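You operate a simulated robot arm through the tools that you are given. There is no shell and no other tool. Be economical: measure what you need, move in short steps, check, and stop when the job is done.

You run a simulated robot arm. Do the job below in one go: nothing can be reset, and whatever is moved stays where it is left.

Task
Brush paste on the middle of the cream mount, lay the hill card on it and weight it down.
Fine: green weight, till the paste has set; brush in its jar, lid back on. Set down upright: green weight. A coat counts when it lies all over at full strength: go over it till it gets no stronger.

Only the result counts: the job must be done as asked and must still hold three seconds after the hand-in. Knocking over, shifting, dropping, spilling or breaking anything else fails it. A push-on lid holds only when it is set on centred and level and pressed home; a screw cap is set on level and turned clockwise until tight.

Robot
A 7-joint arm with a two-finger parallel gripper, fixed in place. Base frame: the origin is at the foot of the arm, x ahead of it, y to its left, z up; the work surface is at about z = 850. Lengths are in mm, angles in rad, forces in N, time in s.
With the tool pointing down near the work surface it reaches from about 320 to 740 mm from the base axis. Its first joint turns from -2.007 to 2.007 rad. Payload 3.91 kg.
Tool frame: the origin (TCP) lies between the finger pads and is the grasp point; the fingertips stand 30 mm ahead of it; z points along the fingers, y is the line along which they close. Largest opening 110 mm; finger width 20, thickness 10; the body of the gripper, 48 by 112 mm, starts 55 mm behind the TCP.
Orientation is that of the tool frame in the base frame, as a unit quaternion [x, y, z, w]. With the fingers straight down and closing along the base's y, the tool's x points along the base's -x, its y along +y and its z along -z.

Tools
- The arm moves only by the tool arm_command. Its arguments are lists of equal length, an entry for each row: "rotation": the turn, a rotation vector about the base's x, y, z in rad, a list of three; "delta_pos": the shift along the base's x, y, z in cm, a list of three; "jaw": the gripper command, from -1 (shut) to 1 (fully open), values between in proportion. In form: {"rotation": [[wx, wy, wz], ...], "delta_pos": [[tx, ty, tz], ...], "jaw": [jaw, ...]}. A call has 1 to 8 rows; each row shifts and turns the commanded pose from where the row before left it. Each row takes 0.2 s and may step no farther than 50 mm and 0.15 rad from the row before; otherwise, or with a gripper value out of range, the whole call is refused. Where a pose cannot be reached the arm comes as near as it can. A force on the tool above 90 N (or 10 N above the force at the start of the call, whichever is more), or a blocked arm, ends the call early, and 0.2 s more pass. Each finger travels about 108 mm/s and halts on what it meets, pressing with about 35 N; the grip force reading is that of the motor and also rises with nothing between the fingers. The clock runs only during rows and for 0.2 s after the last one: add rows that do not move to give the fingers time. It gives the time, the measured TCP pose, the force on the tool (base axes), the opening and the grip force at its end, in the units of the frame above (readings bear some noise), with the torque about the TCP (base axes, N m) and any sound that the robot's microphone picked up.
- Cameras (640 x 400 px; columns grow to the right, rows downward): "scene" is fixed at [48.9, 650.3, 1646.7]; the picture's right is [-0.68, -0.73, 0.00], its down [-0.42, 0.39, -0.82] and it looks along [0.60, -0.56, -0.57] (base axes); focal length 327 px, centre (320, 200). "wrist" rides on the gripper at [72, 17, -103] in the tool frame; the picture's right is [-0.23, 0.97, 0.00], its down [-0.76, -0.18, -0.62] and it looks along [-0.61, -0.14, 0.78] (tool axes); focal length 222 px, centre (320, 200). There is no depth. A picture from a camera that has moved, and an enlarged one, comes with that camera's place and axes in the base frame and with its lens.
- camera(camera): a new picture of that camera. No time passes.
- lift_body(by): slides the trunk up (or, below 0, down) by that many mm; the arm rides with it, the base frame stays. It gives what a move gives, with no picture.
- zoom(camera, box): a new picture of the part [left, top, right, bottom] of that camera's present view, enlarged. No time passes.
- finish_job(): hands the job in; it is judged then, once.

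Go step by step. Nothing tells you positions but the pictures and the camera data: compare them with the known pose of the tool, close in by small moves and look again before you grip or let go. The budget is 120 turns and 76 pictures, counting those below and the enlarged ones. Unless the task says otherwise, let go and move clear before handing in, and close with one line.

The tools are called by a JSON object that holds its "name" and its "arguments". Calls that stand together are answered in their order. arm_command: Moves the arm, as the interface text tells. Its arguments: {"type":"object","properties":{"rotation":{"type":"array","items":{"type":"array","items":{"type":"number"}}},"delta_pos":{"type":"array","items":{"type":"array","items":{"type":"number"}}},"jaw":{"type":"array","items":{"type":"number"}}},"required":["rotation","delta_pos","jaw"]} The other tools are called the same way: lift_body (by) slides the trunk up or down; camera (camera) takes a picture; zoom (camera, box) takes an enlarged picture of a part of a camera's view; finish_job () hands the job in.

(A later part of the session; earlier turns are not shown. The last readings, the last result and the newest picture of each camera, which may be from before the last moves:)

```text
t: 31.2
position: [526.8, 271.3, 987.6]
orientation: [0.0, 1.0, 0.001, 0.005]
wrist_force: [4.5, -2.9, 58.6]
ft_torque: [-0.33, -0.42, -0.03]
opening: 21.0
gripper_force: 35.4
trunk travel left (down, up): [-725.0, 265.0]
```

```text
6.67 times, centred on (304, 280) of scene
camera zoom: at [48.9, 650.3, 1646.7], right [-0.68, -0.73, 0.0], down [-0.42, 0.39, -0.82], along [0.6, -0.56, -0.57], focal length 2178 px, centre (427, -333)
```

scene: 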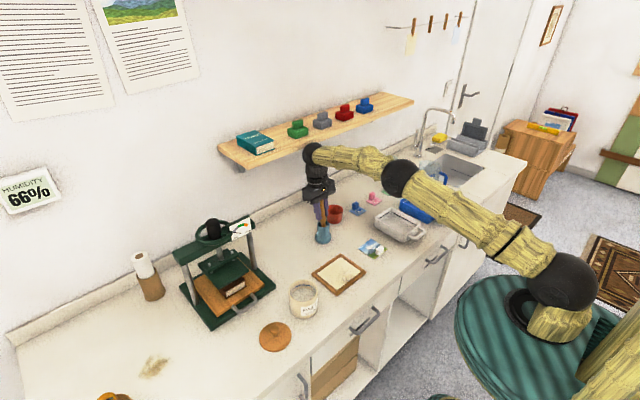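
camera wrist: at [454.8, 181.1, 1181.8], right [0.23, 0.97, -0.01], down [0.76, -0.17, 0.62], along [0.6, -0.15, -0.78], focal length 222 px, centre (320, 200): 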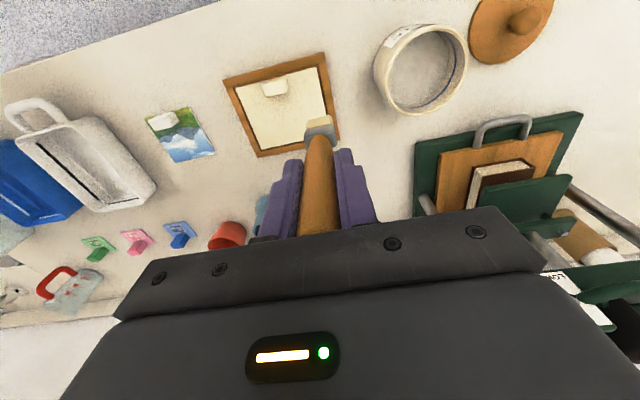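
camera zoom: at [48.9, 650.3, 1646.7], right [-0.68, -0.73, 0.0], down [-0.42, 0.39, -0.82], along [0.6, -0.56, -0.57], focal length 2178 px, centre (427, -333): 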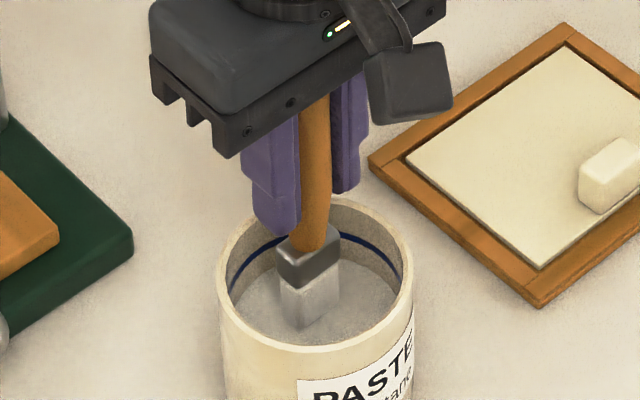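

The bristles touched the paste at TCP ≈990 and now look loaded. I lift and carry the brush over the mount.

{"name": "arm_command", "arguments": {"rotation": [[0, 0, 0], [0, 0, 0], [0, 0, 0], [0, 0, 0], [0, 0, 0], [0, 0, 0], [0, 0, 0], [0, 0, 0]], "delta_pos": [[0, 0, 2], [0, 0, 3], [0, 0, 2], [0.7, -4, 0], [0.7, -4, 0], [0.7, -4, 0], [0.8, -4.1, -1], [0, 0, -4]], "jaw": [-1, -1, -1, -1, -1, -1, -1, -1]}}

{"name": "arm_command", "arguments": {"rotation": [[0, 0, 0], [0, 0, 0]], "delta_pos": [[0, 0, -1.5], [0, 0, 0]], "jaw": [-1, -1]}}

{"name": "zoom", "arguments": {"camera": "scene", "box": [284, 220, 396, 300]}}

```text
t: 33.0
position: [557.1, 114.5, 1001.2]
orientation: [-0.003, 1.0, -0.004, -0.002]
wrist_force: [-0.2, 0.6, -0.1]
ft_torque: [-0.02, 0.0, -0.01]
opening: 20.2
gripper_force: 34.8
trunk travel left (down, up): [-725.0, 265.0]
```

```text
t: 33.6
position: [554.1, 107.9, 985.3]
orientation: [0.0, 1.0, -0.003, -0.001]
wrist_force: [0.3, -0.6, -0.6]
ft_torque: [0.02, -0.03, 0.01]
opening: 20.3
gripper_force: 35.5
trunk travel left (down, up): [-725.0, 265.0]
```

```text
5.00 times, centred on (340, 260) of scene
camera zoom: at [48.9, 650.3, 1646.7], right [-0.68, -0.73, 0.0], down [-0.42, 0.39, -0.82], along [0.6, -0.56, -0.57], focal length 1633 px, centre (220, -100)
```

zoom: 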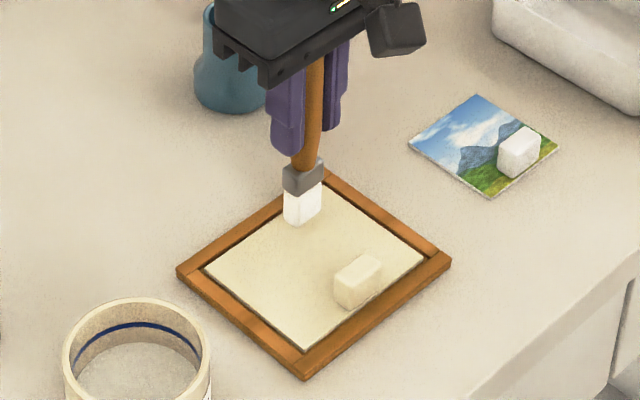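

The bristles carry white paste. I lower to contact with the mount centre in small steps.

{"name": "arm_command", "arguments": {"rotation": [[0, 0, 0], [0, 0, 0], [0, 0, 0], [0, 0, 0]], "delta_pos": [[0, 0, -0.8], [0, 0, -0.5], [0, 0, -0.4], [0, 0, 0]], "jaw": [-1, -1, -1, -1]}}

{"name": "arm_command", "arguments": {"rotation": [[0, 0, 0], [0, 0, 0], [0, 0, 0]], "delta_pos": [[0, 0, -0.3], [0, 0, -0.2], [0, 0, 0]], "jaw": [-1, -1, -1]}}

```text
t: 34.6
position: [556.7, 110.4, 969.2]
orientation: [0.0, 1.0, -0.004, -0.001]
wrist_force: [-0.2, 1.0, 0.3]
ft_torque: [0.01, -0.03, 0.02]
opening: 20.5
gripper_force: 35.3
trunk travel left (down, up): [-725.0, 265.0]
```

```text
t: 35.4
position: [556.6, 111.2, 963.0]
orientation: [0.0, 1.0, -0.004, -0.002]
wrist_force: [-0.8, -0.1, -0.3]
ft_torque: [0.0, -0.02, -0.01]
opening: 20.7
gripper_force: 35.1
trunk travel left (down, up): [-725.0, 265.0]
```

{"name": "arm_command", "arguments": {"rotation": [[0, 0, 0], [0, 0, 0], [0, 0, 0]], "delta_pos": [[0, 0, -0.3], [0, 0, -0.2], [0, 0, 0]], "jaw": [-1, -1, -1]}}

{"name": "zoom", "arguments": {"camera": "scene", "box": [300, 230, 380, 280]}}

```text
t: 36.2
position: [555.8, 110.7, 959.8]
orientation: [-0.001, 1.0, -0.003, -0.002]
wrist_force: [0.7, 0.6, 1.7]
ft_torque: [0.02, 0.03, -0.01]
opening: 20.5
gripper_force: 35.7
trunk travel left (down, up): [-725.0, 265.0]
```

```text
8.00 times, centred on (340, 255) of scene
camera zoom: at [48.9, 650.3, 1646.7], right [-0.68, -0.73, 0.0], down [-0.42, 0.39, -0.82], along [0.6, -0.56, -0.57], focal length 2613 px, centre (160, -240)
```

zoom: 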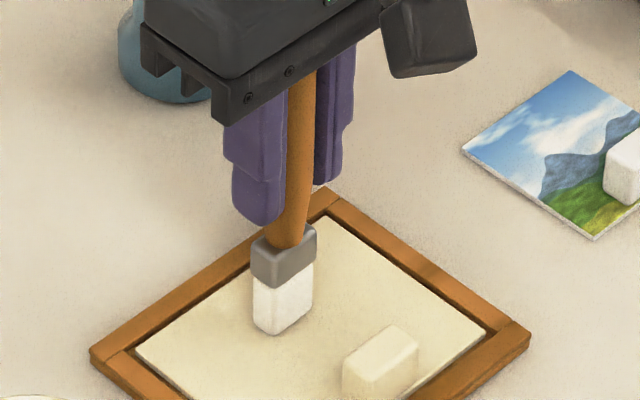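

Just about in contact, with the brush foot right under the TCP. I press 3 mm and start the strokes on the far half.

{"name": "arm_command", "arguments": {"rotation": [[0, 0, 0], [0, 0, 0], [0, 0, 0], [0, 0, 0], [0, 0, 0], [0, 0, 0], [0, 0, 0], [0, 0, 0]], "delta_pos": [[0, 0, -0.3], [2.2, -2.8, 0], [0, 2.9, 0], [0, 2.9, 0], [-1.1, 0, 0], [0, -2.9, 0], [0, -2.9, 0], [-1.1, 0, 0]], "jaw": [-1, -1, -1, -1, -1, -1, -1, -1]}}

{"name": "zoom", "arguments": {"camera": "scene", "box": [292, 235, 388, 295]}}

```text
t: 38.0
position: [556.0, 81.6, 958.2]
orientation: [-0.001, 1.0, -0.002, 0.003]
wrist_force: [11.6, 2.1, 31.6]
ft_torque: [0.24, -1.14, 0.02]
opening: 20.9
gripper_force: 35.1
trunk travel left (down, up): [-725.0, 265.0]
```

```text
6.67 times, centred on (340, 265) of scene
camera zoom: at [48.9, 650.3, 1646.7], right [-0.68, -0.73, 0.0], down [-0.42, 0.39, -0.82], along [0.6, -0.56, -0.57], focal length 2178 px, centre (187, -233)
```

zoom: 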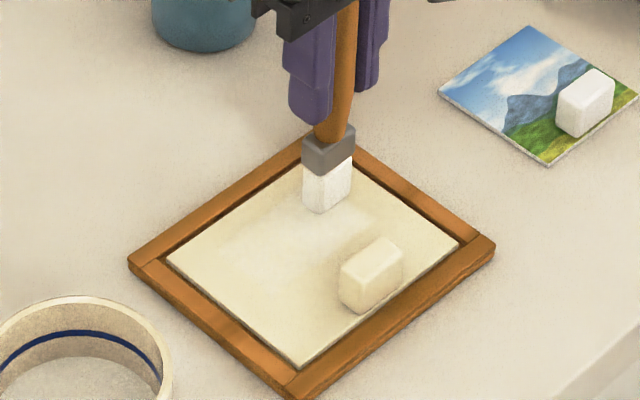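

A faint coat shows. I ease the pressure slightly and continue toward the knob side.

{"name": "arm_command", "arguments": {"rotation": [[0, 0, 0], [0, 0, 0], [0, 0, 0], [0, 0, 0], [0, 0, 0], [0, 0, 0], [0, 0, 0], [0, 0, 0]], "delta_pos": [[0, 2.9, 0.1], [0, 2.9, 0], [-1.1, 0, 0], [0, -2.9, 0], [0, -2.9, 0], [-1.2, 0, 0], [0, 2.9, 0], [0, 2.9, 0]], "jaw": [-1, -1, -1, -1, -1, -1, -1, -1]}}

{"name": "arm_command", "arguments": {"rotation": [[0, 0, 0], [0, 0, 0], [0, 0, 0], [0, 0, 0], [0, 0, 0], [0, 0, 0], [0, 0, 0], [0, 0, 0]], "delta_pos": [[0, -2.9, 0], [0, -2.9, 0], [1.1, 0, 0], [0, 2.9, 0], [0, 2.9, 0], [1.1, 0, 0], [0, -2.9, 0], [0, -2.9, 0]], "jaw": [-1, -1, -1, -1, -1, -1, -1, -1]}}

{"name": "arm_command", "arguments": {"rotation": [[0, 0, 0], [0, 0, 0], [0, 0, 0], [0, 0, 0], [0, 0, 0], [0, 0, 0], [0, 0, 0], [0, 0, 0]], "delta_pos": [[1.1, 0, 0], [0, 2.9, 0], [0, 2.9, 0], [1.1, 0, 0], [0, -2.9, 0], [0, -2.9, 0], [0, 0, 3], [0, 0, 0]], "jaw": [-1, -1, -1, -1, -1, -1, -1, -1]}}

{"name": "zoom", "arguments": {"camera": "scene", "box": [292, 235, 388, 295]}}

```text
t: 39.8
position: [530.1, 138.6, 957.0]
orientation: [0.0, 1.0, -0.003, -0.002]
wrist_force: [-0.3, -7.3, 23.8]
ft_torque: [-0.7, 0.01, -0.06]
opening: 20.8
gripper_force: 35.2
trunk travel left (down, up): [-725.0, 265.0]
```

```text
t: 41.6
position: [555.2, 85.4, 956.9]
orientation: [-0.001, 1.0, -0.003, 0.001]
wrist_force: [2.1, 10.6, 39.5]
ft_torque: [1.1, -0.29, -0.01]
opening: 21.1
gripper_force: 35.1
trunk travel left (down, up): [-725.0, 265.0]
```

```text
t: 43.4
position: [576.4, 82.6, 985.1]
orientation: [-0.001, 1.0, -0.004, -0.002]
wrist_force: [-0.2, 0.2, 0.0]
ft_torque: [-0.01, 0.01, -0.01]
opening: 20.6
gripper_force: 35.2
trunk travel left (down, up): [-725.0, 265.0]
```

```text
6.67 times, centred on (340, 265) of scene
camera zoom: at [48.9, 650.3, 1646.7], right [-0.68, -0.73, 0.0], down [-0.42, 0.39, -0.82], along [0.6, -0.56, -0.57], focal length 2178 px, centre (187, -233)
```

zoom: 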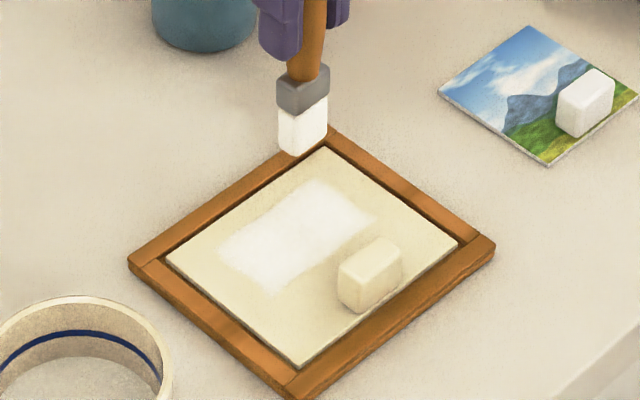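

A white patch shows at about x 536–575, y 72–140. I go over it again with somewhat wider strokes to see whether it grows or gets stronger.

{"name": "arm_command", "arguments": {"rotation": [[0, 0, 0], [0, 0, 0], [0, 0, 0], [0, 0, 0], [0, 0, 0], [0, 0, 0], [0, 0, 0], [0, 0, 0]], "delta_pos": [[0, -0.7, -2.0], [0, 0, -0.85], [0, 3.6, 0], [0, 3.6, 0], [-1.2, 0, 0], [0, -3.6, 0], [0, -3.6, 0], [-1.2, 0, 0]], "jaw": [-1, -1, -1, -1, -1, -1, -1, -1]}}

{"name": "arm_command", "arguments": {"rotation": [[0, 0, 0], [0, 0, 0], [0, 0, 0], [0, 0, 0], [0, 0, 0], [0, 0, 0], [0, 0, 0], [0, 0, 0]], "delta_pos": [[0, 3.6, 0], [0, 3.6, 0], [-1.2, 0, 0], [0, -3.6, 0], [0, -3.6, 0], [-1.2, 0, 0], [0, 3.6, 0], [0, 3.6, 0]], "jaw": [-1, -1, -1, -1, -1, -1, -1, -1]}}

{"name": "arm_command", "arguments": {"rotation": [[0, 0, 0], [0, 0, 0], [0, 0, 0], [0, 0, 0], [0, 0, 0], [0, 0, 0], [0, 0, 0]], "delta_pos": [[0, -3.6, 0], [0, -3.6, 0], [0, 0, 2.5], [-2, -4, 2], [-2, -4, 2], [0, -3, 0], [0, 0, 0]], "jaw": [-1, -1, -1, -1, -1, -1, -1]}}

{"name": "zoom", "arguments": {"camera": "scene", "box": [300, 240, 380, 290]}}

```text
t: 45.2
position: [553.8, 78.1, 958.3]
orientation: [-0.001, 1.0, -0.004, -0.002]
wrist_force: [0.8, 0.1, -0.4]
ft_torque: [0.03, -0.01, 0.0]
opening: 20.6
gripper_force: 35.0
trunk travel left (down, up): [-725.0, 265.0]
```

```text
t: 47.0
position: [530.9, 149.3, 958.5]
orientation: [0.0, 1.0, -0.003, 0.0]
wrist_force: [1.0, -7.5, 26.3]
ft_torque: [-0.67, -0.15, 0.0]
opening: 20.6
gripper_force: 34.4
trunk travel left (down, up): [-725.0, 265.0]
```

```text
t: 48.6
position: [489.5, -33.2, 1023.3]
orientation: [-0.001, 1.0, -0.004, -0.001]
wrist_force: [0.4, -0.1, -1.2]
ft_torque: [0.01, 0.0, -0.01]
opening: 20.7
gripper_force: 35.4
trunk travel left (down, up): [-725.0, 265.0]
```

```text
8.00 times, centred on (340, 265) of scene
camera zoom: at [48.9, 650.3, 1646.7], right [-0.68, -0.73, 0.0], down [-0.42, 0.39, -0.82], along [0.6, -0.56, -0.57], focal length 2613 px, centre (160, -320)
```

zoom: 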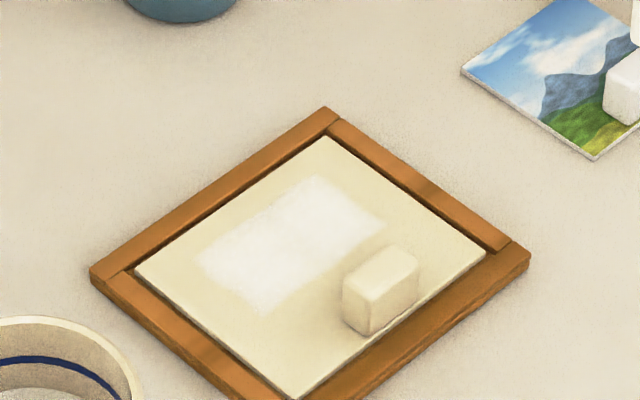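

The patch outline did not change with wider strokes, so it looks like a fixed area. To be sure of full strength I dip once more and go over it with firm contact.

{"name": "arm_command", "arguments": {"rotation": [[0, 0, 0], [0, 0, 0], [0, 0, 0], [0, 0, 0], [0, 0, 0], [0, 0, 0], [0, 0, 0], [0, 0, 0]], "delta_pos": [[0.4, 4.3, 2], [0.4, 4.3, 2], [0.4, 4.4, 1], [0.4, 4.4, 0], [0.4, 4.4, 0], [0.4, 4.4, 0], [0.5, 4.4, 0], [0, 0, 0]], "jaw": [-1, -1, -1, -1, -1, -1, -1, -1]}}

{"name": "camera", "arguments": {"camera": "wrist"}}

```text
t: 50.4
position: [516.9, 271.8, 1071.7]
orientation: [0.0, 1.0, -0.003, -0.001]
wrist_force: [0.6, 0.0, -0.5]
ft_torque: [-0.02, -0.02, 0.01]
opening: 20.8
gripper_force: 34.8
trunk travel left (down, up): [-725.0, 265.0]
```

```text
28 pictures are left
camera wrist: at [444.7, 287.7, 1176.3], right [0.23, 0.97, -0.01], down [0.76, -0.17, 0.62], along [0.6, -0.15, -0.78], focal length 222 px, centre (320, 200)
```

wrist: 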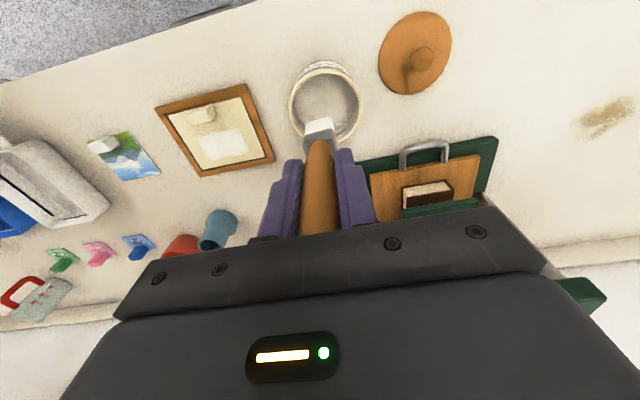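

Tip is under the TCP. Slight centring, then dip to TCP ≈985.

{"name": "arm_command", "arguments": {"rotation": [[0, 0, 0], [0, 0, 0], [0, 0, 0], [0, 0, 0], [0, 0, 0], [0, 0, 0]], "delta_pos": [[-0.4, 0.4, -3], [0, 0, -3], [0, 0, -2], [0, 0, -0.5], [0, 0, 0], [0, 0, 0]], "jaw": [-1, -1, -1, -1, -1, -1]}}

```text
t: 51.8
position: [516.0, 275.8, 988.5]
orientation: [-0.001, 1.0, -0.002, -0.001]
wrist_force: [2.1, 2.0, 9.2]
ft_torque: [0.27, -0.21, 0.01]
opening: 20.4
gripper_force: 34.5
trunk travel left (down, up): [-725.0, 265.0]
```

Paste taken. Up and over to the mount's far corner.

{"name": "arm_command", "arguments": {"rotation": [[0, 0, 0], [0, 0, 0], [0, 0, 0], [0, 0, 0], [0, 0, 0], [0, 0, 0], [0, 0, 0], [0, 0, 0]], "delta_pos": [[0, 0, 3], [0, 0, 3], [1.28, -4, 0], [1.28, -4, 0], [1.28, -4, 0], [1.28, -4, -1], [1.1, -4, -3], [0, 0, -3]], "jaw": [-1, -1, -1, -1, -1, -1, -1, -1]}}

{"name": "arm_command", "arguments": {"rotation": [[0, 0, 0], [0, 0, 0], [0, 0, 0], [0, 0, 0]], "delta_pos": [[0, 0, -1.5], [0, 0, -0.3], [0, 0, -0.2], [0, 0, 0]], "jaw": [-1, -1, -1, -1]}}

```text
refused: row 7 steps farther than a row can; nothing moved
```

```text
t: 52.4
position: [516.9, 276.0, 985.7]
orientation: [0.0, 1.0, 0.004, 0.012]
wrist_force: [-6.3, -4.8, 42.4]
ft_torque: [-0.71, 0.5, -0.07]
opening: 20.4
gripper_force: 34.7
trunk travel left (down, up): [-725.0, 265.0]
stopped in row 2: the force on the tool passed its limit at 94 N (the readings are from after the stop); the commanded pose is now the measured one
```

That dip pressed harder than meant (first call was refused). I lift, straighten the small tilt, and go to the mount in allowed steps.

{"name": "arm_command", "arguments": {"rotation": [[0, 0, 0], [-0.008, 0.024, 0], [0, 0, 0], [0, 0, 0], [0, 0, 0], [0, 0, 0], [0, 0, 0], [0, 0, 0]], "delta_pos": [[0, 0, 3], [0, 0, 3.5], [1.28, -4, 0], [1.28, -4, 0], [1.2, -4, 0], [1.2, -4, 0], [1.1, -4.1, 0], [0, 0, 0]], "jaw": [-1, -1, -1, -1, -1, -1, -1, -1]}}

{"name": "zoom", "arguments": {"camera": "scene", "box": [270, 210, 398, 290]}}

```text
t: 54.2
position: [580.6, 79.4, 1045.2]
orientation: [-0.003, 1.0, -0.003, -0.004]
wrist_force: [-0.3, -0.3, -0.4]
ft_torque: [-0.02, -0.04, 0.0]
opening: 20.5
gripper_force: 35.1
trunk travel left (down, up): [-725.0, 265.0]
```

```text
5.00 times, centred on (334, 250) of scene
camera zoom: at [48.9, 650.3, 1646.7], right [-0.68, -0.73, 0.0], down [-0.42, 0.39, -0.82], along [0.6, -0.56, -0.57], focal length 1633 px, centre (250, -50)
```

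zoom: 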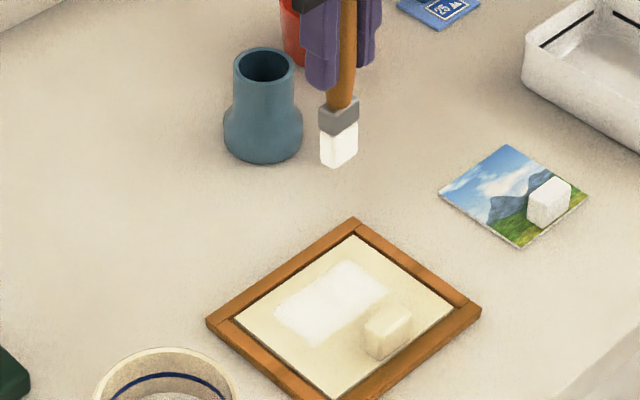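

Brush is fine. I lower to just above contact.

{"name": "arm_command", "arguments": {"rotation": [[0, 0, 0], [0, 0, 0], [0, 0, 0], [0, 0, 0], [0, 0, 0]], "delta_pos": [[-0.4, 0, -3.5], [0, 0, -3.5], [0, 0, -1.3], [0, 0, -0.4], [0, 0, 0]], "jaw": [-1, -1, -1, -1, -1]}}

{"name": "arm_command", "arguments": {"rotation": [[0, 0, 0], [0, 0, 0]], "delta_pos": [[0, 0, -0.2], [0, 0, 0]], "jaw": [-1, -1]}}

```text
t: 55.4
position: [575.5, 77.7, 959.4]
orientation: [-0.001, 1.0, -0.002, -0.005]
wrist_force: [-0.3, -0.3, 2.1]
ft_torque: [0.05, 0.02, 0.0]
opening: 20.9
gripper_force: 35.0
trunk travel left (down, up): [-725.0, 265.0]
```

```text
t: 56.0
position: [574.9, 78.3, 957.4]
orientation: [-0.002, 1.0, -0.002, -0.002]
wrist_force: [-0.6, 3.2, 16.7]
ft_torque: [0.45, -0.08, 0.01]
opening: 20.4
gripper_force: 34.9
trunk travel left (down, up): [-725.0, 265.0]
```

Contact about 17 N. I raster the whole patch twice.

{"name": "arm_command", "arguments": {"rotation": [[0, 0, 0], [0, 0, 0], [0, 0, 0], [0, 0, 0], [0, 0, 0], [0, 0, 0], [0, 0, 0], [0, 0, 0]], "delta_pos": [[0, 3.3, 0], [0, 3.3, 0], [-1.1, 0, 0], [0, -3.3, 0], [0, -3.3, 0], [-1.1, 0, 0], [0, 3.3, 0], [0, 3.3, 0]], "jaw": [-1, -1, -1, -1, -1, -1, -1, -1]}}

{"name": "arm_command", "arguments": {"rotation": [[0, 0, 0], [0, 0, 0], [0, 0, 0], [0, 0, 0], [0, 0, 0], [0, 0, 0], [0, 0, 0], [0, 0, 0]], "delta_pos": [[-1.1, 0, 0], [0, -3.3, 0], [0, -3.3, 0], [-1.1, 0, 0], [0, 3.3, 0], [0, 3.3, 0], [0, -3.3, 0], [0, -3.3, 0]], "jaw": [-1, -1, -1, -1, -1, -1, -1, -1]}}

{"name": "arm_command", "arguments": {"rotation": [[0, 0, 0], [0, 0, 0], [0, 0, 0], [0, 0, 0], [0, 0, 0], [0, 0, 0], [0, 0, 0], [0, 0, 0]], "delta_pos": [[1.1, 0, 0], [0, 3.3, 0], [0, 3.3, 0], [1.1, 0, 0], [0, -3.3, 0], [0, -3.3, 0], [1.1, 0, 0], [0, 3.3, 0]], "jaw": [-1, -1, -1, -1, -1, -1, -1, -1]}}

{"name": "arm_command", "arguments": {"rotation": [[0, 0, 0], [0, 0, 0], [0, 0, 0], [0, 0, 0], [0, 0, 0], [0, 0, 0], [0, 0, 0]], "delta_pos": [[0, 3.3, 0], [1.1, 0, 0], [0, -3.3, 0], [0, -3.3, 0], [0, 0, 3], [0, 0, 4.5], [0, 0, 0]], "jaw": [-1, -1, -1, -1, -1, -1, -1]}}

{"name": "zoom", "arguments": {"camera": "scene", "box": [300, 240, 380, 290]}}

```text
t: 57.8
position: [551.9, 139.9, 957.4]
orientation: [0.0, 1.0, -0.002, -0.005]
wrist_force: [-1.4, -9.3, 25.4]
ft_torque: [-0.74, -0.1, -0.01]
opening: 21.0
gripper_force: 35.6
trunk travel left (down, up): [-725.0, 265.0]
```

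```text
t: 59.6
position: [529.2, 75.8, 957.6]
orientation: [-0.003, 1.0, 0.0, -0.001]
wrist_force: [-1.1, 14.3, 44.5]
ft_torque: [1.35, -0.09, 0.06]
opening: 20.7
gripper_force: 35.3
trunk travel left (down, up): [-725.0, 265.0]
```

```text
t: 61.4
position: [562.5, 106.0, 957.8]
orientation: [0.001, 1.0, -0.003, -0.003]
wrist_force: [2.9, -6.3, 20.7]
ft_torque: [-0.75, -0.31, -0.01]
opening: 20.9
gripper_force: 34.8
trunk travel left (down, up): [-725.0, 265.0]
```

```text
t: 63.0
position: [575.9, 74.8, 1029.6]
orientation: [-0.001, 1.0, -0.002, -0.005]
wrist_force: [0.2, -0.1, -0.1]
ft_torque: [-0.01, -0.01, -0.01]
opening: 21.0
gripper_force: 34.9
trunk travel left (down, up): [-725.0, 265.0]
```

```text
8.00 times, centred on (340, 265) of scene
camera zoom: at [48.9, 650.3, 1646.7], right [-0.68, -0.73, 0.0], down [-0.42, 0.39, -0.82], along [0.6, -0.56, -0.57], focal length 2613 px, centre (160, -320)
```

zoom: 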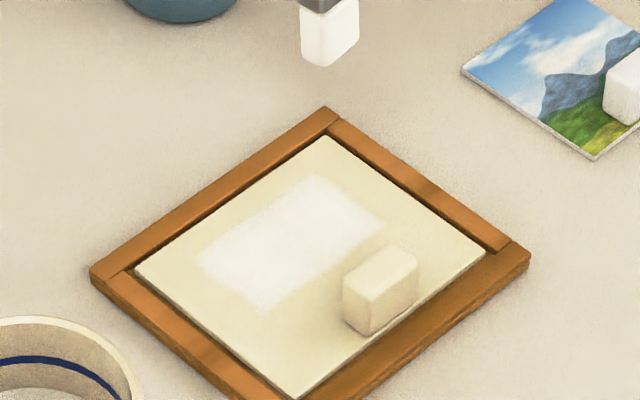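

The patch is uniform and no stronger, so the coat is complete. Now I return the brush: the jar is at about (698,30); I go over it and check.

{"name": "arm_command", "arguments": {"rotation": [[0, 0, 0], [0, 0, 0], [0, 0, 0], [0, 0, 0], [0, 0, 0], [0, 0, 0]], "delta_pos": [[0, 0, 3.5], [3.5, -1.5, 0.5], [3.5, -1.5, 0], [3.0, -1.5, 0], [2.0, 0, 0], [0, 0, 0]], "jaw": [-1, -1, -1, -1, -1, -1]}}

{"name": "camera", "arguments": {"camera": "wrist"}}

{"name": "zoom", "arguments": {"camera": "scene", "box": [276, 180, 372, 240]}}

```text
t: 64.4
position: [697.0, 31.6, 1069.9]
orientation: [0.0, 1.0, -0.001, -0.005]
wrist_force: [0.0, 0.0, 0.3]
ft_torque: [-0.02, 0.0, 0.0]
opening: 20.8
gripper_force: 34.3
trunk travel left (down, up): [-725.0, 265.0]
```

```text
25 pictures are left
camera wrist: at [625.3, 48.1, 1175.3], right [0.23, 0.97, -0.01], down [0.77, -0.17, 0.62], along [0.6, -0.14, -0.79], focal length 222 px, centre (320, 200)
```

wrist: 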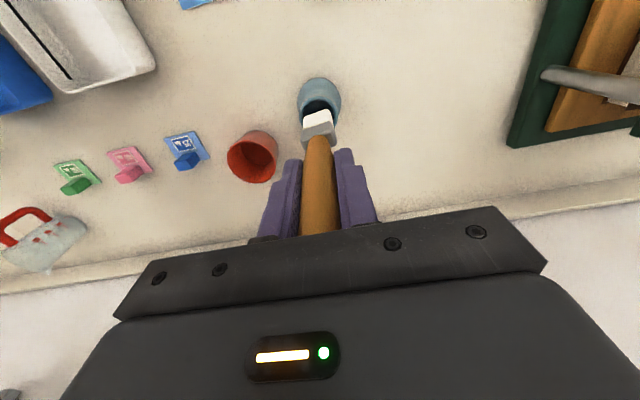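

```text
6.67 times, centred on (324, 210) of scene
camera zoom: at [48.9, 650.3, 1646.7], right [-0.68, -0.73, 0.0], down [-0.42, 0.39, -0.82], along [0.6, -0.56, -0.57], focal length 2178 px, centre (293, 133)
```

zoom: 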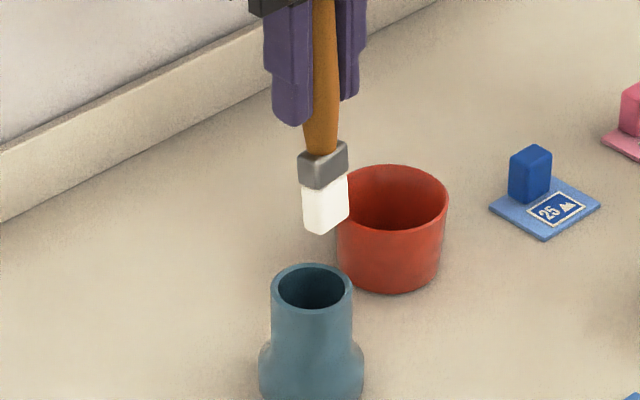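

The tip is at about (690,29.5,970) and the jar mouth at (695,32,923). I correct and lower to just above the rim to check.

{"name": "arm_command", "arguments": {"rotation": [[0, 0, 0], [0, 0, 0], [0, 0, 0], [0, 0, 0]], "delta_pos": [[0.5, 0.25, 0], [0, 0, -2], [0, 0, -1.8], [0, 0, 0]], "jaw": [-1, -1, -1, -1]}}

{"name": "zoom", "arguments": {"camera": "scene", "box": [284, 195, 364, 245]}}

{"name": "zoom", "arguments": {"camera": "wrist", "box": [272, 60, 368, 120]}}

```text
t: 65.4
position: [702.0, 33.5, 1032.4]
orientation: [-0.001, 1.0, -0.002, -0.005]
wrist_force: [-0.2, -0.5, -0.1]
ft_torque: [-0.03, -0.01, 0.0]
opening: 21.3
gripper_force: 35.5
trunk travel left (down, up): [-725.0, 265.0]
```

```text
8.00 times, centred on (324, 220) of scene
camera zoom: at [48.9, 650.3, 1646.7], right [-0.68, -0.73, 0.0], down [-0.42, 0.39, -0.82], along [0.6, -0.56, -0.57], focal length 2613 px, centre (288, 40)
```

zoom: 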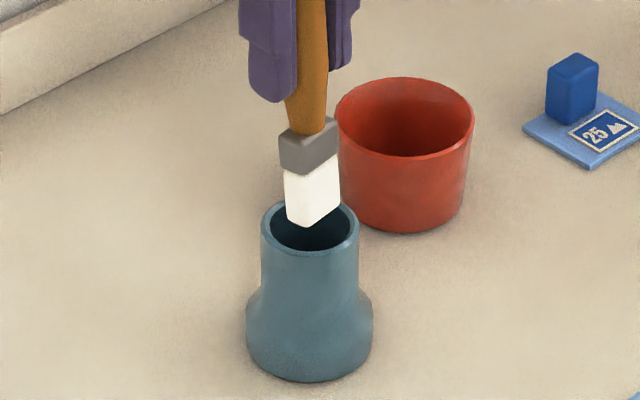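

```text
6.67 times, centred on (320, 90) of wrist
camera zoom: at [630.3, 51.2, 1138.4], right [0.23, 0.97, -0.01], down [0.77, -0.17, 0.62], along [0.6, -0.14, -0.79], focal length 1481 px, centre (320, 933)
```

zoom: 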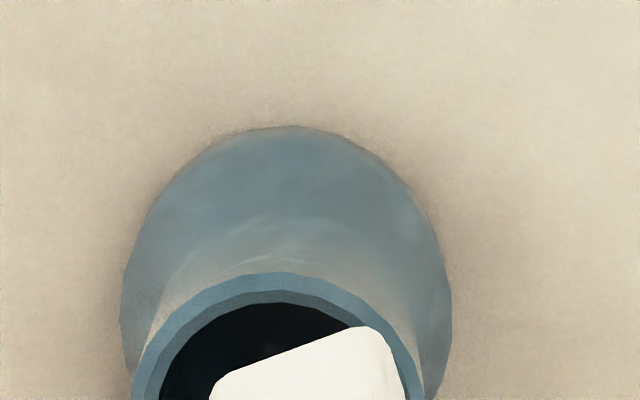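

The brush sits about 3 mm to +y of the mouth centre. I correct and lower carefully into the jar.

{"name": "arm_command", "arguments": {"rotation": [[0, 0, 0], [0, 0, 0], [0, 0, 0], [0, 0, 0], [0, 0, 0]], "delta_pos": [[0.15, -0.3, 0], [0, 0, -1], [0, 0, -1], [0, 0, -1], [0, 0, 0]], "jaw": [-1, -1, -1, -1, -1]}}

{"name": "zoom", "arguments": {"camera": "scene", "box": [284, 195, 364, 245]}}

```text
t: 66.6
position: [700.3, 30.7, 1017.3]
orientation: [-0.001, 1.0, -0.002, 0.008]
wrist_force: [2.7, -1.0, 65.6]
ft_torque: [0.47, 0.13, -0.01]
opening: 20.9
gripper_force: 34.6
trunk travel left (down, up): [-725.0, 265.0]
```

```text
8.00 times, centred on (324, 220) of scene
camera zoom: at [48.9, 650.3, 1646.7], right [-0.68, -0.73, 0.0], down [-0.42, 0.39, -0.82], along [0.6, -0.56, -0.57], focal length 2613 px, centre (288, 40)
```

zoom: 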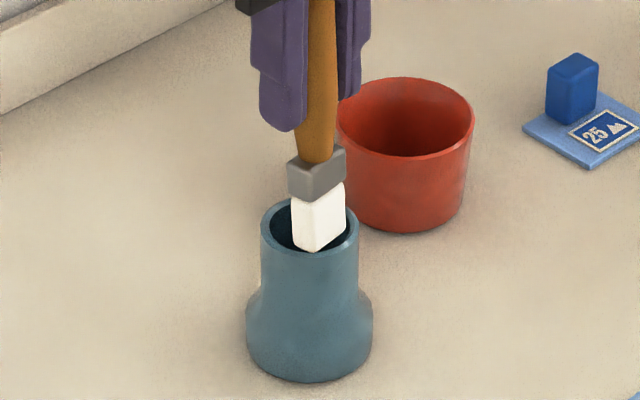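

It rests on the rim on the near side. I lift, move 5 mm further in x and retry.

{"name": "arm_command", "arguments": {"rotation": [[0, 0, 0], [0, 0, 0], [0, 0, 0], [0, 0, 0], [0, 0, 0], [0, 0, 0]], "delta_pos": [[0, 0, 2], [0.5, 0, 0], [0, 0, 0], [0, 0, -1], [0, 0, -1], [0, 0, 0]], "jaw": [-1, -1, -1, -1, -1, -1]}}

{"name": "zoom", "arguments": {"camera": "scene", "box": [284, 195, 364, 245]}}

```text
t: 68.0
position: [704.3, 31.8, 1016.5]
orientation: [0.0, 1.0, -0.001, 0.008]
wrist_force: [0.5, 4.5, 65.8]
ft_torque: [1.37, -0.04, -0.01]
opening: 21.0
gripper_force: 35.2
trunk travel left (down, up): [-725.0, 265.0]
```

```text
8.00 times, centred on (324, 220) of scene
camera zoom: at [48.9, 650.3, 1646.7], right [-0.68, -0.73, 0.0], down [-0.42, 0.39, -0.82], along [0.6, -0.56, -0.57], focal length 2613 px, centre (288, 40)
```

zoom: 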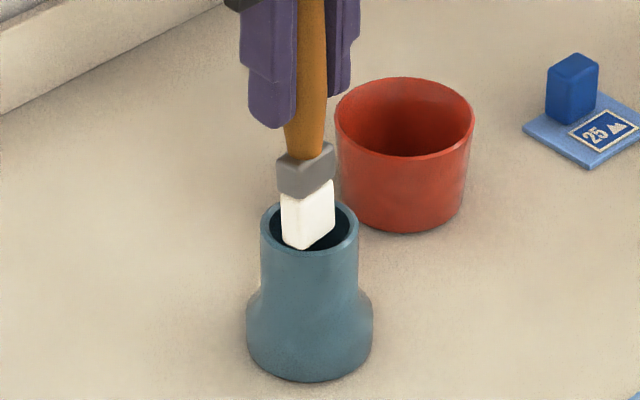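

The torque shows contact on the +y side only. I lift and shift 5 mm to -y.

{"name": "arm_command", "arguments": {"rotation": [[0, 0, 0], [0, 0, 0], [0, 0, 0], [0, 0, 0], [0, 0, 0], [0, 0, 0]], "delta_pos": [[0, 0, 2], [0, -0.5, 0], [0, 0, 0], [0, 0, -1], [0, 0, -1.2], [0, 0, 0]], "jaw": [-1, -1, -1, -1, -1, -1]}}

```text
t: 69.4
position: [707.5, 27.2, 1000.1]
orientation: [0.0, 1.0, -0.001, -0.005]
wrist_force: [-0.3, 0.8, -0.7]
ft_torque: [-0.04, 0.01, 0.01]
opening: 20.6
gripper_force: 34.6
trunk travel left (down, up): [-725.0, 265.0]
```

It is in. I lower toward the jar floor.

{"name": "arm_command", "arguments": {"rotation": [[0, 0, 0], [0, 0, 0], [0, 0, 0], [0, 0, 0], [0, 0, 0]], "delta_pos": [[0, 0, -1.2], [0, 0, -1.2], [0, 0, -0.8], [0, 0, -0.3], [0, 0, 0]], "jaw": [-1, -1, -1, -1, -1]}}

{"name": "zoom", "arguments": {"camera": "scene", "box": [260, 170, 388, 250]}}

```text
t: 70.6
position: [708.4, 26.9, 966.9]
orientation: [-0.001, 1.0, -0.002, -0.003]
wrist_force: [0.1, 0.4, -0.9]
ft_torque: [0.01, -0.04, -0.02]
opening: 20.8
gripper_force: 34.8
trunk travel left (down, up): [-725.0, 265.0]
```

```text
5.00 times, centred on (324, 210) of scene
camera zoom: at [48.9, 650.3, 1646.7], right [-0.68, -0.73, 0.0], down [-0.42, 0.39, -0.82], along [0.6, -0.56, -0.57], focal length 1633 px, centre (300, 150)
```

zoom: 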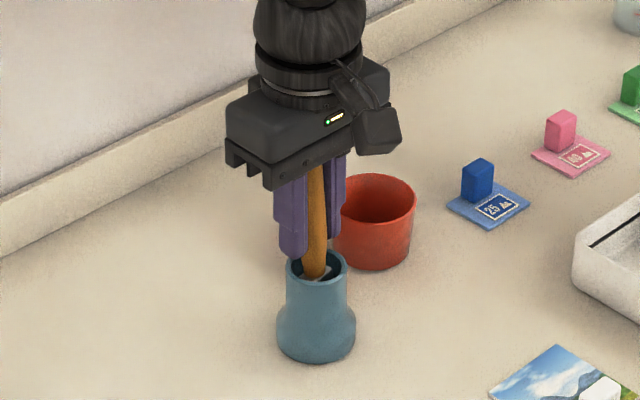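

Before letting go, I use the brush (clear of the floor) to slide the jar back toward its original place, tilting the hand so the wrist stays out from under the shelf.

{"name": "arm_command", "arguments": {"rotation": [[0, -0.06, 0], [0, -0.06, 0], [0, 0, 0], [0, 0, 0], [0, 0, 0]], "delta_pos": [[0.8, 0, 0], [0.8, 0, 0], [0.8, 0, 0], [0.6, 0, 0], [0, 0, 0]], "jaw": [-1, -1, -1, -1, -1]}}

{"name": "zoom", "arguments": {"camera": "scene", "box": [260, 170, 388, 250]}}

```text
t: 71.8
position: [737.8, 25.8, 964.7]
orientation: [0.0, 0.998, -0.003, 0.055]
wrist_force: [-0.3, -0.7, -0.1]
ft_torque: [-0.03, 0.04, 0.0]
opening: 21.1
gripper_force: 35.1
trunk travel left (down, up): [-725.0, 265.0]
```

```text
5.00 times, centred on (324, 210) of scene
camera zoom: at [48.9, 650.3, 1646.7], right [-0.68, -0.73, 0.0], down [-0.42, 0.39, -0.82], along [0.6, -0.56, -0.57], focal length 1633 px, centre (300, 150)
```

zoom: 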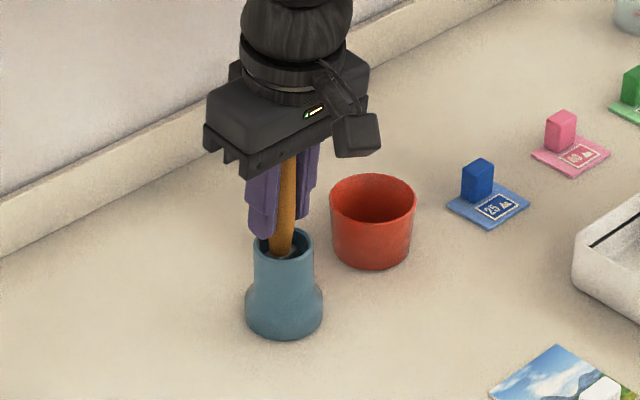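

Nearly there: about 14 mm more in +x is needed.

{"name": "arm_command", "arguments": {"rotation": [[0, -0.03, 0], [0, -0.03, 0], [0, 0, 0]], "delta_pos": [[0.5, -0.2, 0], [0.5, -0.2, 0], [0, 0, 0]], "jaw": [-1, -1, -1]}}

{"name": "zoom", "arguments": {"camera": "scene", "box": [260, 170, 388, 250]}}

```text
t: 72.6
position: [747.6, 22.8, 965.2]
orientation: [-0.001, 0.996, -0.003, 0.086]
wrist_force: [-0.6, 0.3, -0.4]
ft_torque: [0.02, 0.02, 0.0]
opening: 20.9
gripper_force: 34.7
trunk travel left (down, up): [-725.0, 265.0]
```

```text
5.00 times, centred on (324, 210) of scene
camera zoom: at [48.9, 650.3, 1646.7], right [-0.68, -0.73, 0.0], down [-0.42, 0.39, -0.82], along [0.6, -0.56, -0.57], focal length 1633 px, centre (300, 150)
```

zoom: 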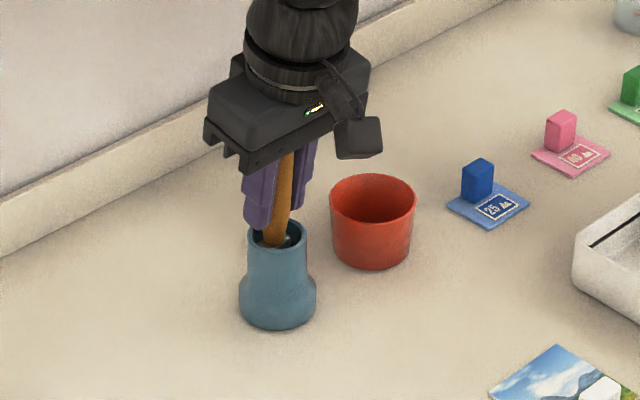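

The jar is back within a few mm. I lower slightly, release the brush and withdraw straight toward me.

{"name": "arm_command", "arguments": {"rotation": [[0, 0, 0], [0, 0, 0], [0, 0, 0], [0, 0, 0], [0, 0, 0], [0, 0, 0], [0, 0, 0], [0, 0, 0]], "delta_pos": [[0, 0, -0.2], [0, 0, -0.2], [0, 0, 0], [0, 0, 0], [0, 0, 0], [-2.5, 0, 0], [-4, 0, 0], [-4, 0, 0]], "jaw": [-1, -1, -0.6, -0.2, 0.1, 0.1, 0.1, 0.1]}}

{"name": "zoom", "arguments": {"camera": "scene", "box": [260, 170, 388, 250]}}

```text
t: 74.4
position: [642.6, 21.6, 963.4]
orientation: [0.0, 0.996, -0.003, 0.086]
wrist_force: [0.6, -0.1, -0.7]
ft_torque: [-0.01, -0.03, -0.03]
opening: 60.3
gripper_force: 0.0
trunk travel left (down, up): [-725.0, 265.0]
```

```text
5.00 times, centred on (324, 210) of scene
camera zoom: at [48.9, 650.3, 1646.7], right [-0.68, -0.73, 0.0], down [-0.42, 0.39, -0.82], along [0.6, -0.56, -0.57], focal length 1633 px, centre (300, 150)
```

zoom: 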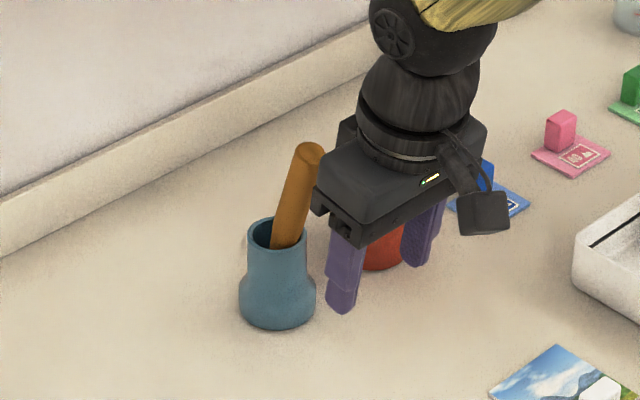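

The brush rests in its jar. Now the card: I straighten the hand and go above its white knob (≈(512,-61)).

{"name": "arm_command", "arguments": {"rotation": [[0, 0.086, 0], [0, 0.086, 0], [0, 0, 0], [0, 0, 0], [0, 0, 0]], "delta_pos": [[-3.2, -2, 1], [-3.2, -2.1, 0], [-3.3, -2.1, 0], [-3.3, -2.1, -1], [0, 0, 0]], "jaw": [0, 0.1, 0.1, 0.1, 0.1]}}

{"name": "camera", "arguments": {"camera": "wrist"}}

```text
t: 75.6
position: [512.9, -63.9, 962.0]
orientation: [0.0, 1.0, -0.002, -0.001]
wrist_force: [-0.6, -0.3, 0.5]
ft_torque: [-0.01, 0.01, -0.04]
opening: 60.5
gripper_force: 0.2
trunk travel left (down, up): [-725.0, 265.0]
```

```text
15 pictures are left
camera wrist: at [439.0, -48.2, 1066.3], right [0.22, 0.97, 0.0], down [0.76, -0.17, 0.62], along [0.61, -0.14, -0.78], focal length 222 px, centre (320, 200)
```

wrist: 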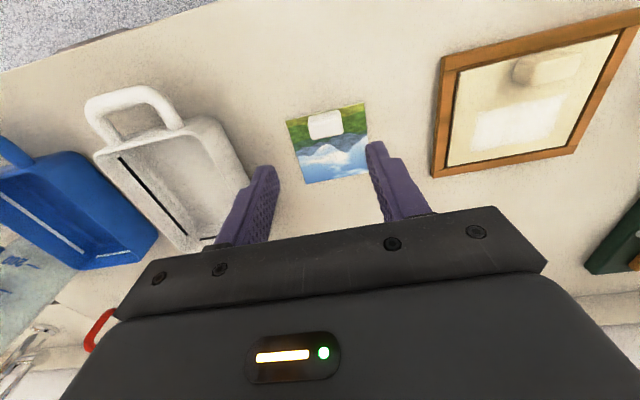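

The card knob is centred near (514,-60). I descend to tips ≈858 and grip it along y.

{"name": "arm_command", "arguments": {"rotation": [[0, 0, 0], [0, 0, 0], [0, 0, 0], [0, 0, 0], [0, 0, 0], [0, 0, 0], [0, 0, 0]], "delta_pos": [[0.15, 0.3, -3], [0, 0, -3], [0, 0, -1.3], [0, 0, 0], [0, 0, 0], [0, 0, 0], [0, 0, 0]], "jaw": [0.1, 0.1, 0.1, 0, -0.4, -0.8, -1]}}

{"name": "arm_command", "arguments": {"rotation": [[0, 0, 0], [0, 0, 0], [0, 0, 0], [0, 0, 0], [0, 0, 0]], "delta_pos": [[0, 0, 0.5], [0, 0, 2], [0, 0, 3], [0, 0, 0], [0, 0, 0]], "jaw": [-1, -1, -1, -1, -1]}}

{"name": "camera", "arguments": {"camera": "wrist"}}

```text
t: 77.2
position: [512.2, -58.5, 890.0]
orientation: [-0.001, 1.0, -0.002, 0.0]
wrist_force: [0.0, -0.9, -0.1]
ft_torque: [-0.01, 0.04, -0.01]
opening: 28.4
gripper_force: 35.1
trunk travel left (down, up): [-725.0, 265.0]
```

```text
t: 78.4
position: [513.2, -59.2, 944.6]
orientation: [0.0, 1.0, -0.001, -0.001]
wrist_force: [-0.3, 0.0, -0.9]
ft_torque: [0.0, 0.07, -0.01]
opening: 28.8
gripper_force: 34.1
trunk travel left (down, up): [-725.0, 265.0]
```

```text
14 pictures are left
camera wrist: at [440.1, -42.5, 1050.1], right [0.23, 0.97, 0.0], down [0.76, -0.17, 0.62], along [0.61, -0.14, -0.78], focal length 222 px, centre (320, 200)
```

wrist: 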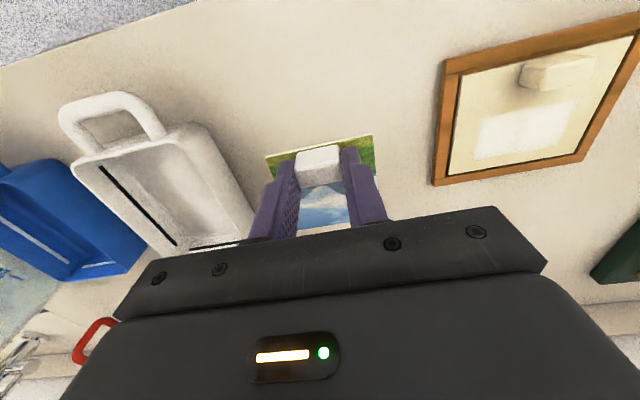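

The card is held level. I carry it over the mount, aiming 11 mm further in x and 170 mm in y so it clears the mount's knob.

{"name": "arm_command", "arguments": {"rotation": [[0, 0, 0], [0, 0, 0], [0, 0, 0], [0, 0, 0], [0, 0, 0], [0, 0, 0], [0, 0, 0]], "delta_pos": [[0.3, 4.25, 0], [0.3, 4.25, 0], [0.3, 4.25, 0], [0.2, 4.25, 0], [0, 0, -1.5], [0, 0, -1.2], [0, 0, 0]], "jaw": [-1, -1, -1, -1, -1, -1, -1]}}

{"name": "zoom", "arguments": {"camera": "scene", "box": [292, 235, 388, 295]}}

{"name": "zoom", "arguments": {"camera": "wrist", "box": [200, 90, 440, 240]}}

```text
t: 80.0
position: [524.1, 111.7, 918.6]
orientation: [0.0, 1.0, -0.002, -0.001]
wrist_force: [-0.2, -1.0, 0.1]
ft_torque: [0.0, -0.01, 0.01]
opening: 28.9
gripper_force: 35.2
trunk travel left (down, up): [-725.0, 265.0]
```

```text
6.67 times, centred on (340, 265) of scene
camera zoom: at [48.9, 650.3, 1646.7], right [-0.68, -0.73, 0.0], down [-0.42, 0.39, -0.82], along [0.6, -0.56, -0.57], focal length 2178 px, centre (187, -233)
```

zoom: 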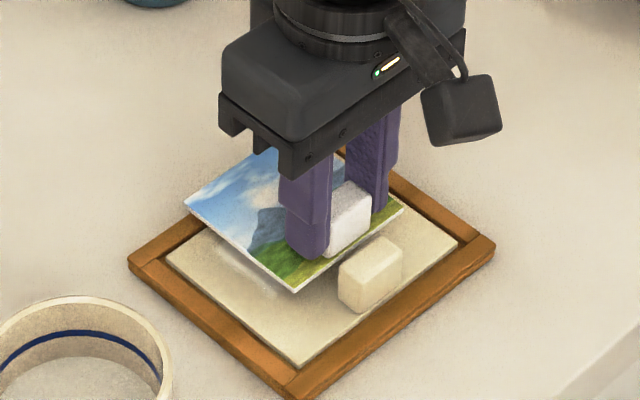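

```text
2.67 times, centred on (320, 165) of wrist
camera zoom: at [451.5, 128.6, 1022.7], right [0.23, 0.97, 0.0], down [0.76, -0.17, 0.62], along [0.61, -0.14, -0.78], focal length 592 px, centre (320, 293)
```

zoom: 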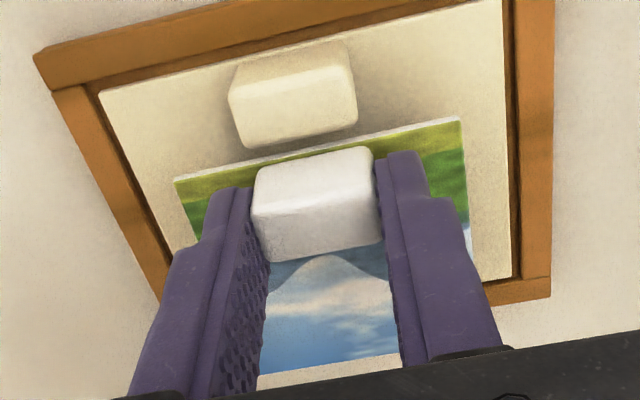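

The card would overhang the far edge by a few mm with some slack at the knob; I shift back 2 mm and lower to contact.

{"name": "arm_command", "arguments": {"rotation": [[0, 0, 0], [0, 0, 0], [0, 0, 0], [0, 0, 0]], "delta_pos": [[-0.2, -0.1, -1], [0, 0, -0.5], [0, 0, -0.4], [0, 0, 0]], "jaw": [-1, -1, -1, -1]}}

{"name": "arm_command", "arguments": {"rotation": [[0, 0, 0], [0, 0, 0], [0, 0, 0]], "delta_pos": [[0, 0, -0.2], [0, 0, -0.2], [0, 0, 0]], "jaw": [-1, -1, -1]}}

```text
t: 81.0
position: [522.0, 110.7, 899.0]
orientation: [-0.001, 1.0, -0.001, 0.0]
wrist_force: [0.5, -0.6, 2.4]
ft_torque: [0.09, -0.09, -0.03]
opening: 28.8
gripper_force: 34.6
trunk travel left (down, up): [-725.0, 265.0]
```

```text
t: 81.8
position: [521.0, 110.9, 895.9]
orientation: [0.0, 1.0, -0.001, 0.003]
wrist_force: [1.7, 0.8, 33.5]
ft_torque: [0.07, -0.01, -0.01]
opening: 28.9
gripper_force: 34.7
trunk travel left (down, up): [-725.0, 265.0]
```

The card is down on the mount (33 N). I ease off, open and rise.

{"name": "arm_command", "arguments": {"rotation": [[0, 0, 0], [0, 0, 0], [0, 0, 0], [0, 0, 0], [0, 0, 0], [0, 0, 0], [0, 0, 0]], "delta_pos": [[0, 0, 0.3], [0, 0, 0], [0, 0, 0], [0, 0, 3], [0, 0, 4], [0, 0, 4], [0, 0, 0]], "jaw": [-1, -0.6, -0.2, 0, 0, 0, 0]}}

{"name": "zoom", "arguments": {"camera": "scene", "box": [292, 235, 388, 295]}}

```text
t: 83.4
position: [522.0, 110.8, 1009.1]
orientation: [-0.001, 1.0, -0.001, -0.001]
wrist_force: [-0.4, -0.3, 0.2]
ft_torque: [-0.02, -0.01, 0.0]
opening: 54.8
gripper_force: 0.0
trunk travel left (down, up): [-725.0, 265.0]
```

```text
6.67 times, centred on (340, 265) of scene
camera zoom: at [48.9, 650.3, 1646.7], right [-0.68, -0.73, 0.0], down [-0.42, 0.39, -0.82], along [0.6, -0.56, -0.57], focal length 2178 px, centre (187, -233)
```

zoom: 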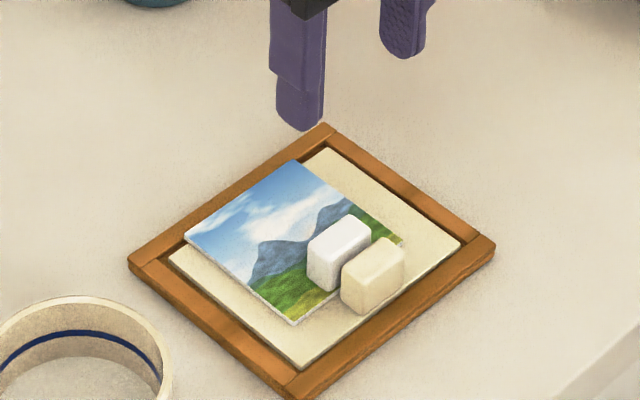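

The card lies flat in place. Next the green weight: I raise the trunk and pitch the hand forward to view the shelf.

{"name": "lift_body", "arguments": {"by": 250}}

{"name": "arm_command", "arguments": {"rotation": [[0, -0.14, 0], [0, -0.14, 0], [0, -0.14, 0], [0, -0.14, 0], [0, -0.14, 0], [0, -0.14, 0], [0, 0, 0], [0, 0, 0]], "delta_pos": [[0, -2, 1], [0, -2, 1], [0, -2, 1], [0, -2, 1], [0, -2, 1], [0, -2, 1], [0, 0, 0], [0, 0, 0]], "jaw": [0, 0, 0, 0, 0, 0, 0, 0]}}

{"name": "camera", "arguments": {"camera": "wrist"}}

```text
t: 86.0
position: [522.0, 110.6, 1259.8]
orientation: [0.0, 1.0, -0.001, 0.0]
wrist_force: [-0.5, -0.2, -0.6]
ft_torque: [0.03, -0.05, 0.03]
opening: 55.2
gripper_force: 0.1
trunk travel left (down, up): [-975.0, 15.0]
```

```text
t: 87.8
position: [522.3, -12.3, 1316.4]
orientation: [-0.001, 0.913, -0.002, 0.407]
wrist_force: [-0.4, 0.0, -0.4]
ft_torque: [0.05, -0.03, 0.06]
opening: 55.0
gripper_force: 0.1
trunk travel left (down, up): [-975.0, 15.0]
```

```text
10 pictures are left
camera wrist: at [395.8, 4.2, 1331.9], right [0.15, 0.97, 0.17], down [0.04, -0.17, 0.98], along [0.99, -0.14, -0.07], focal length 222 px, centre (320, 200)
```

wrist: 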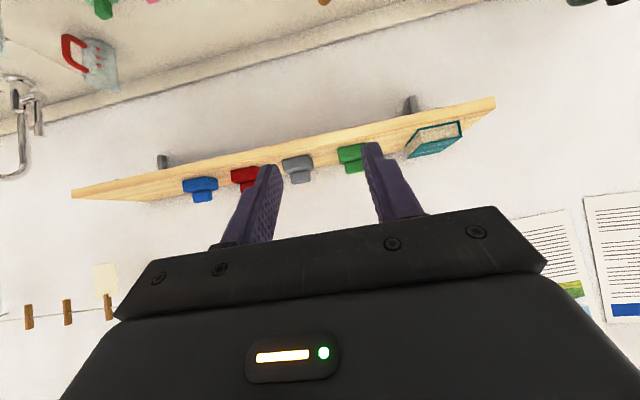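

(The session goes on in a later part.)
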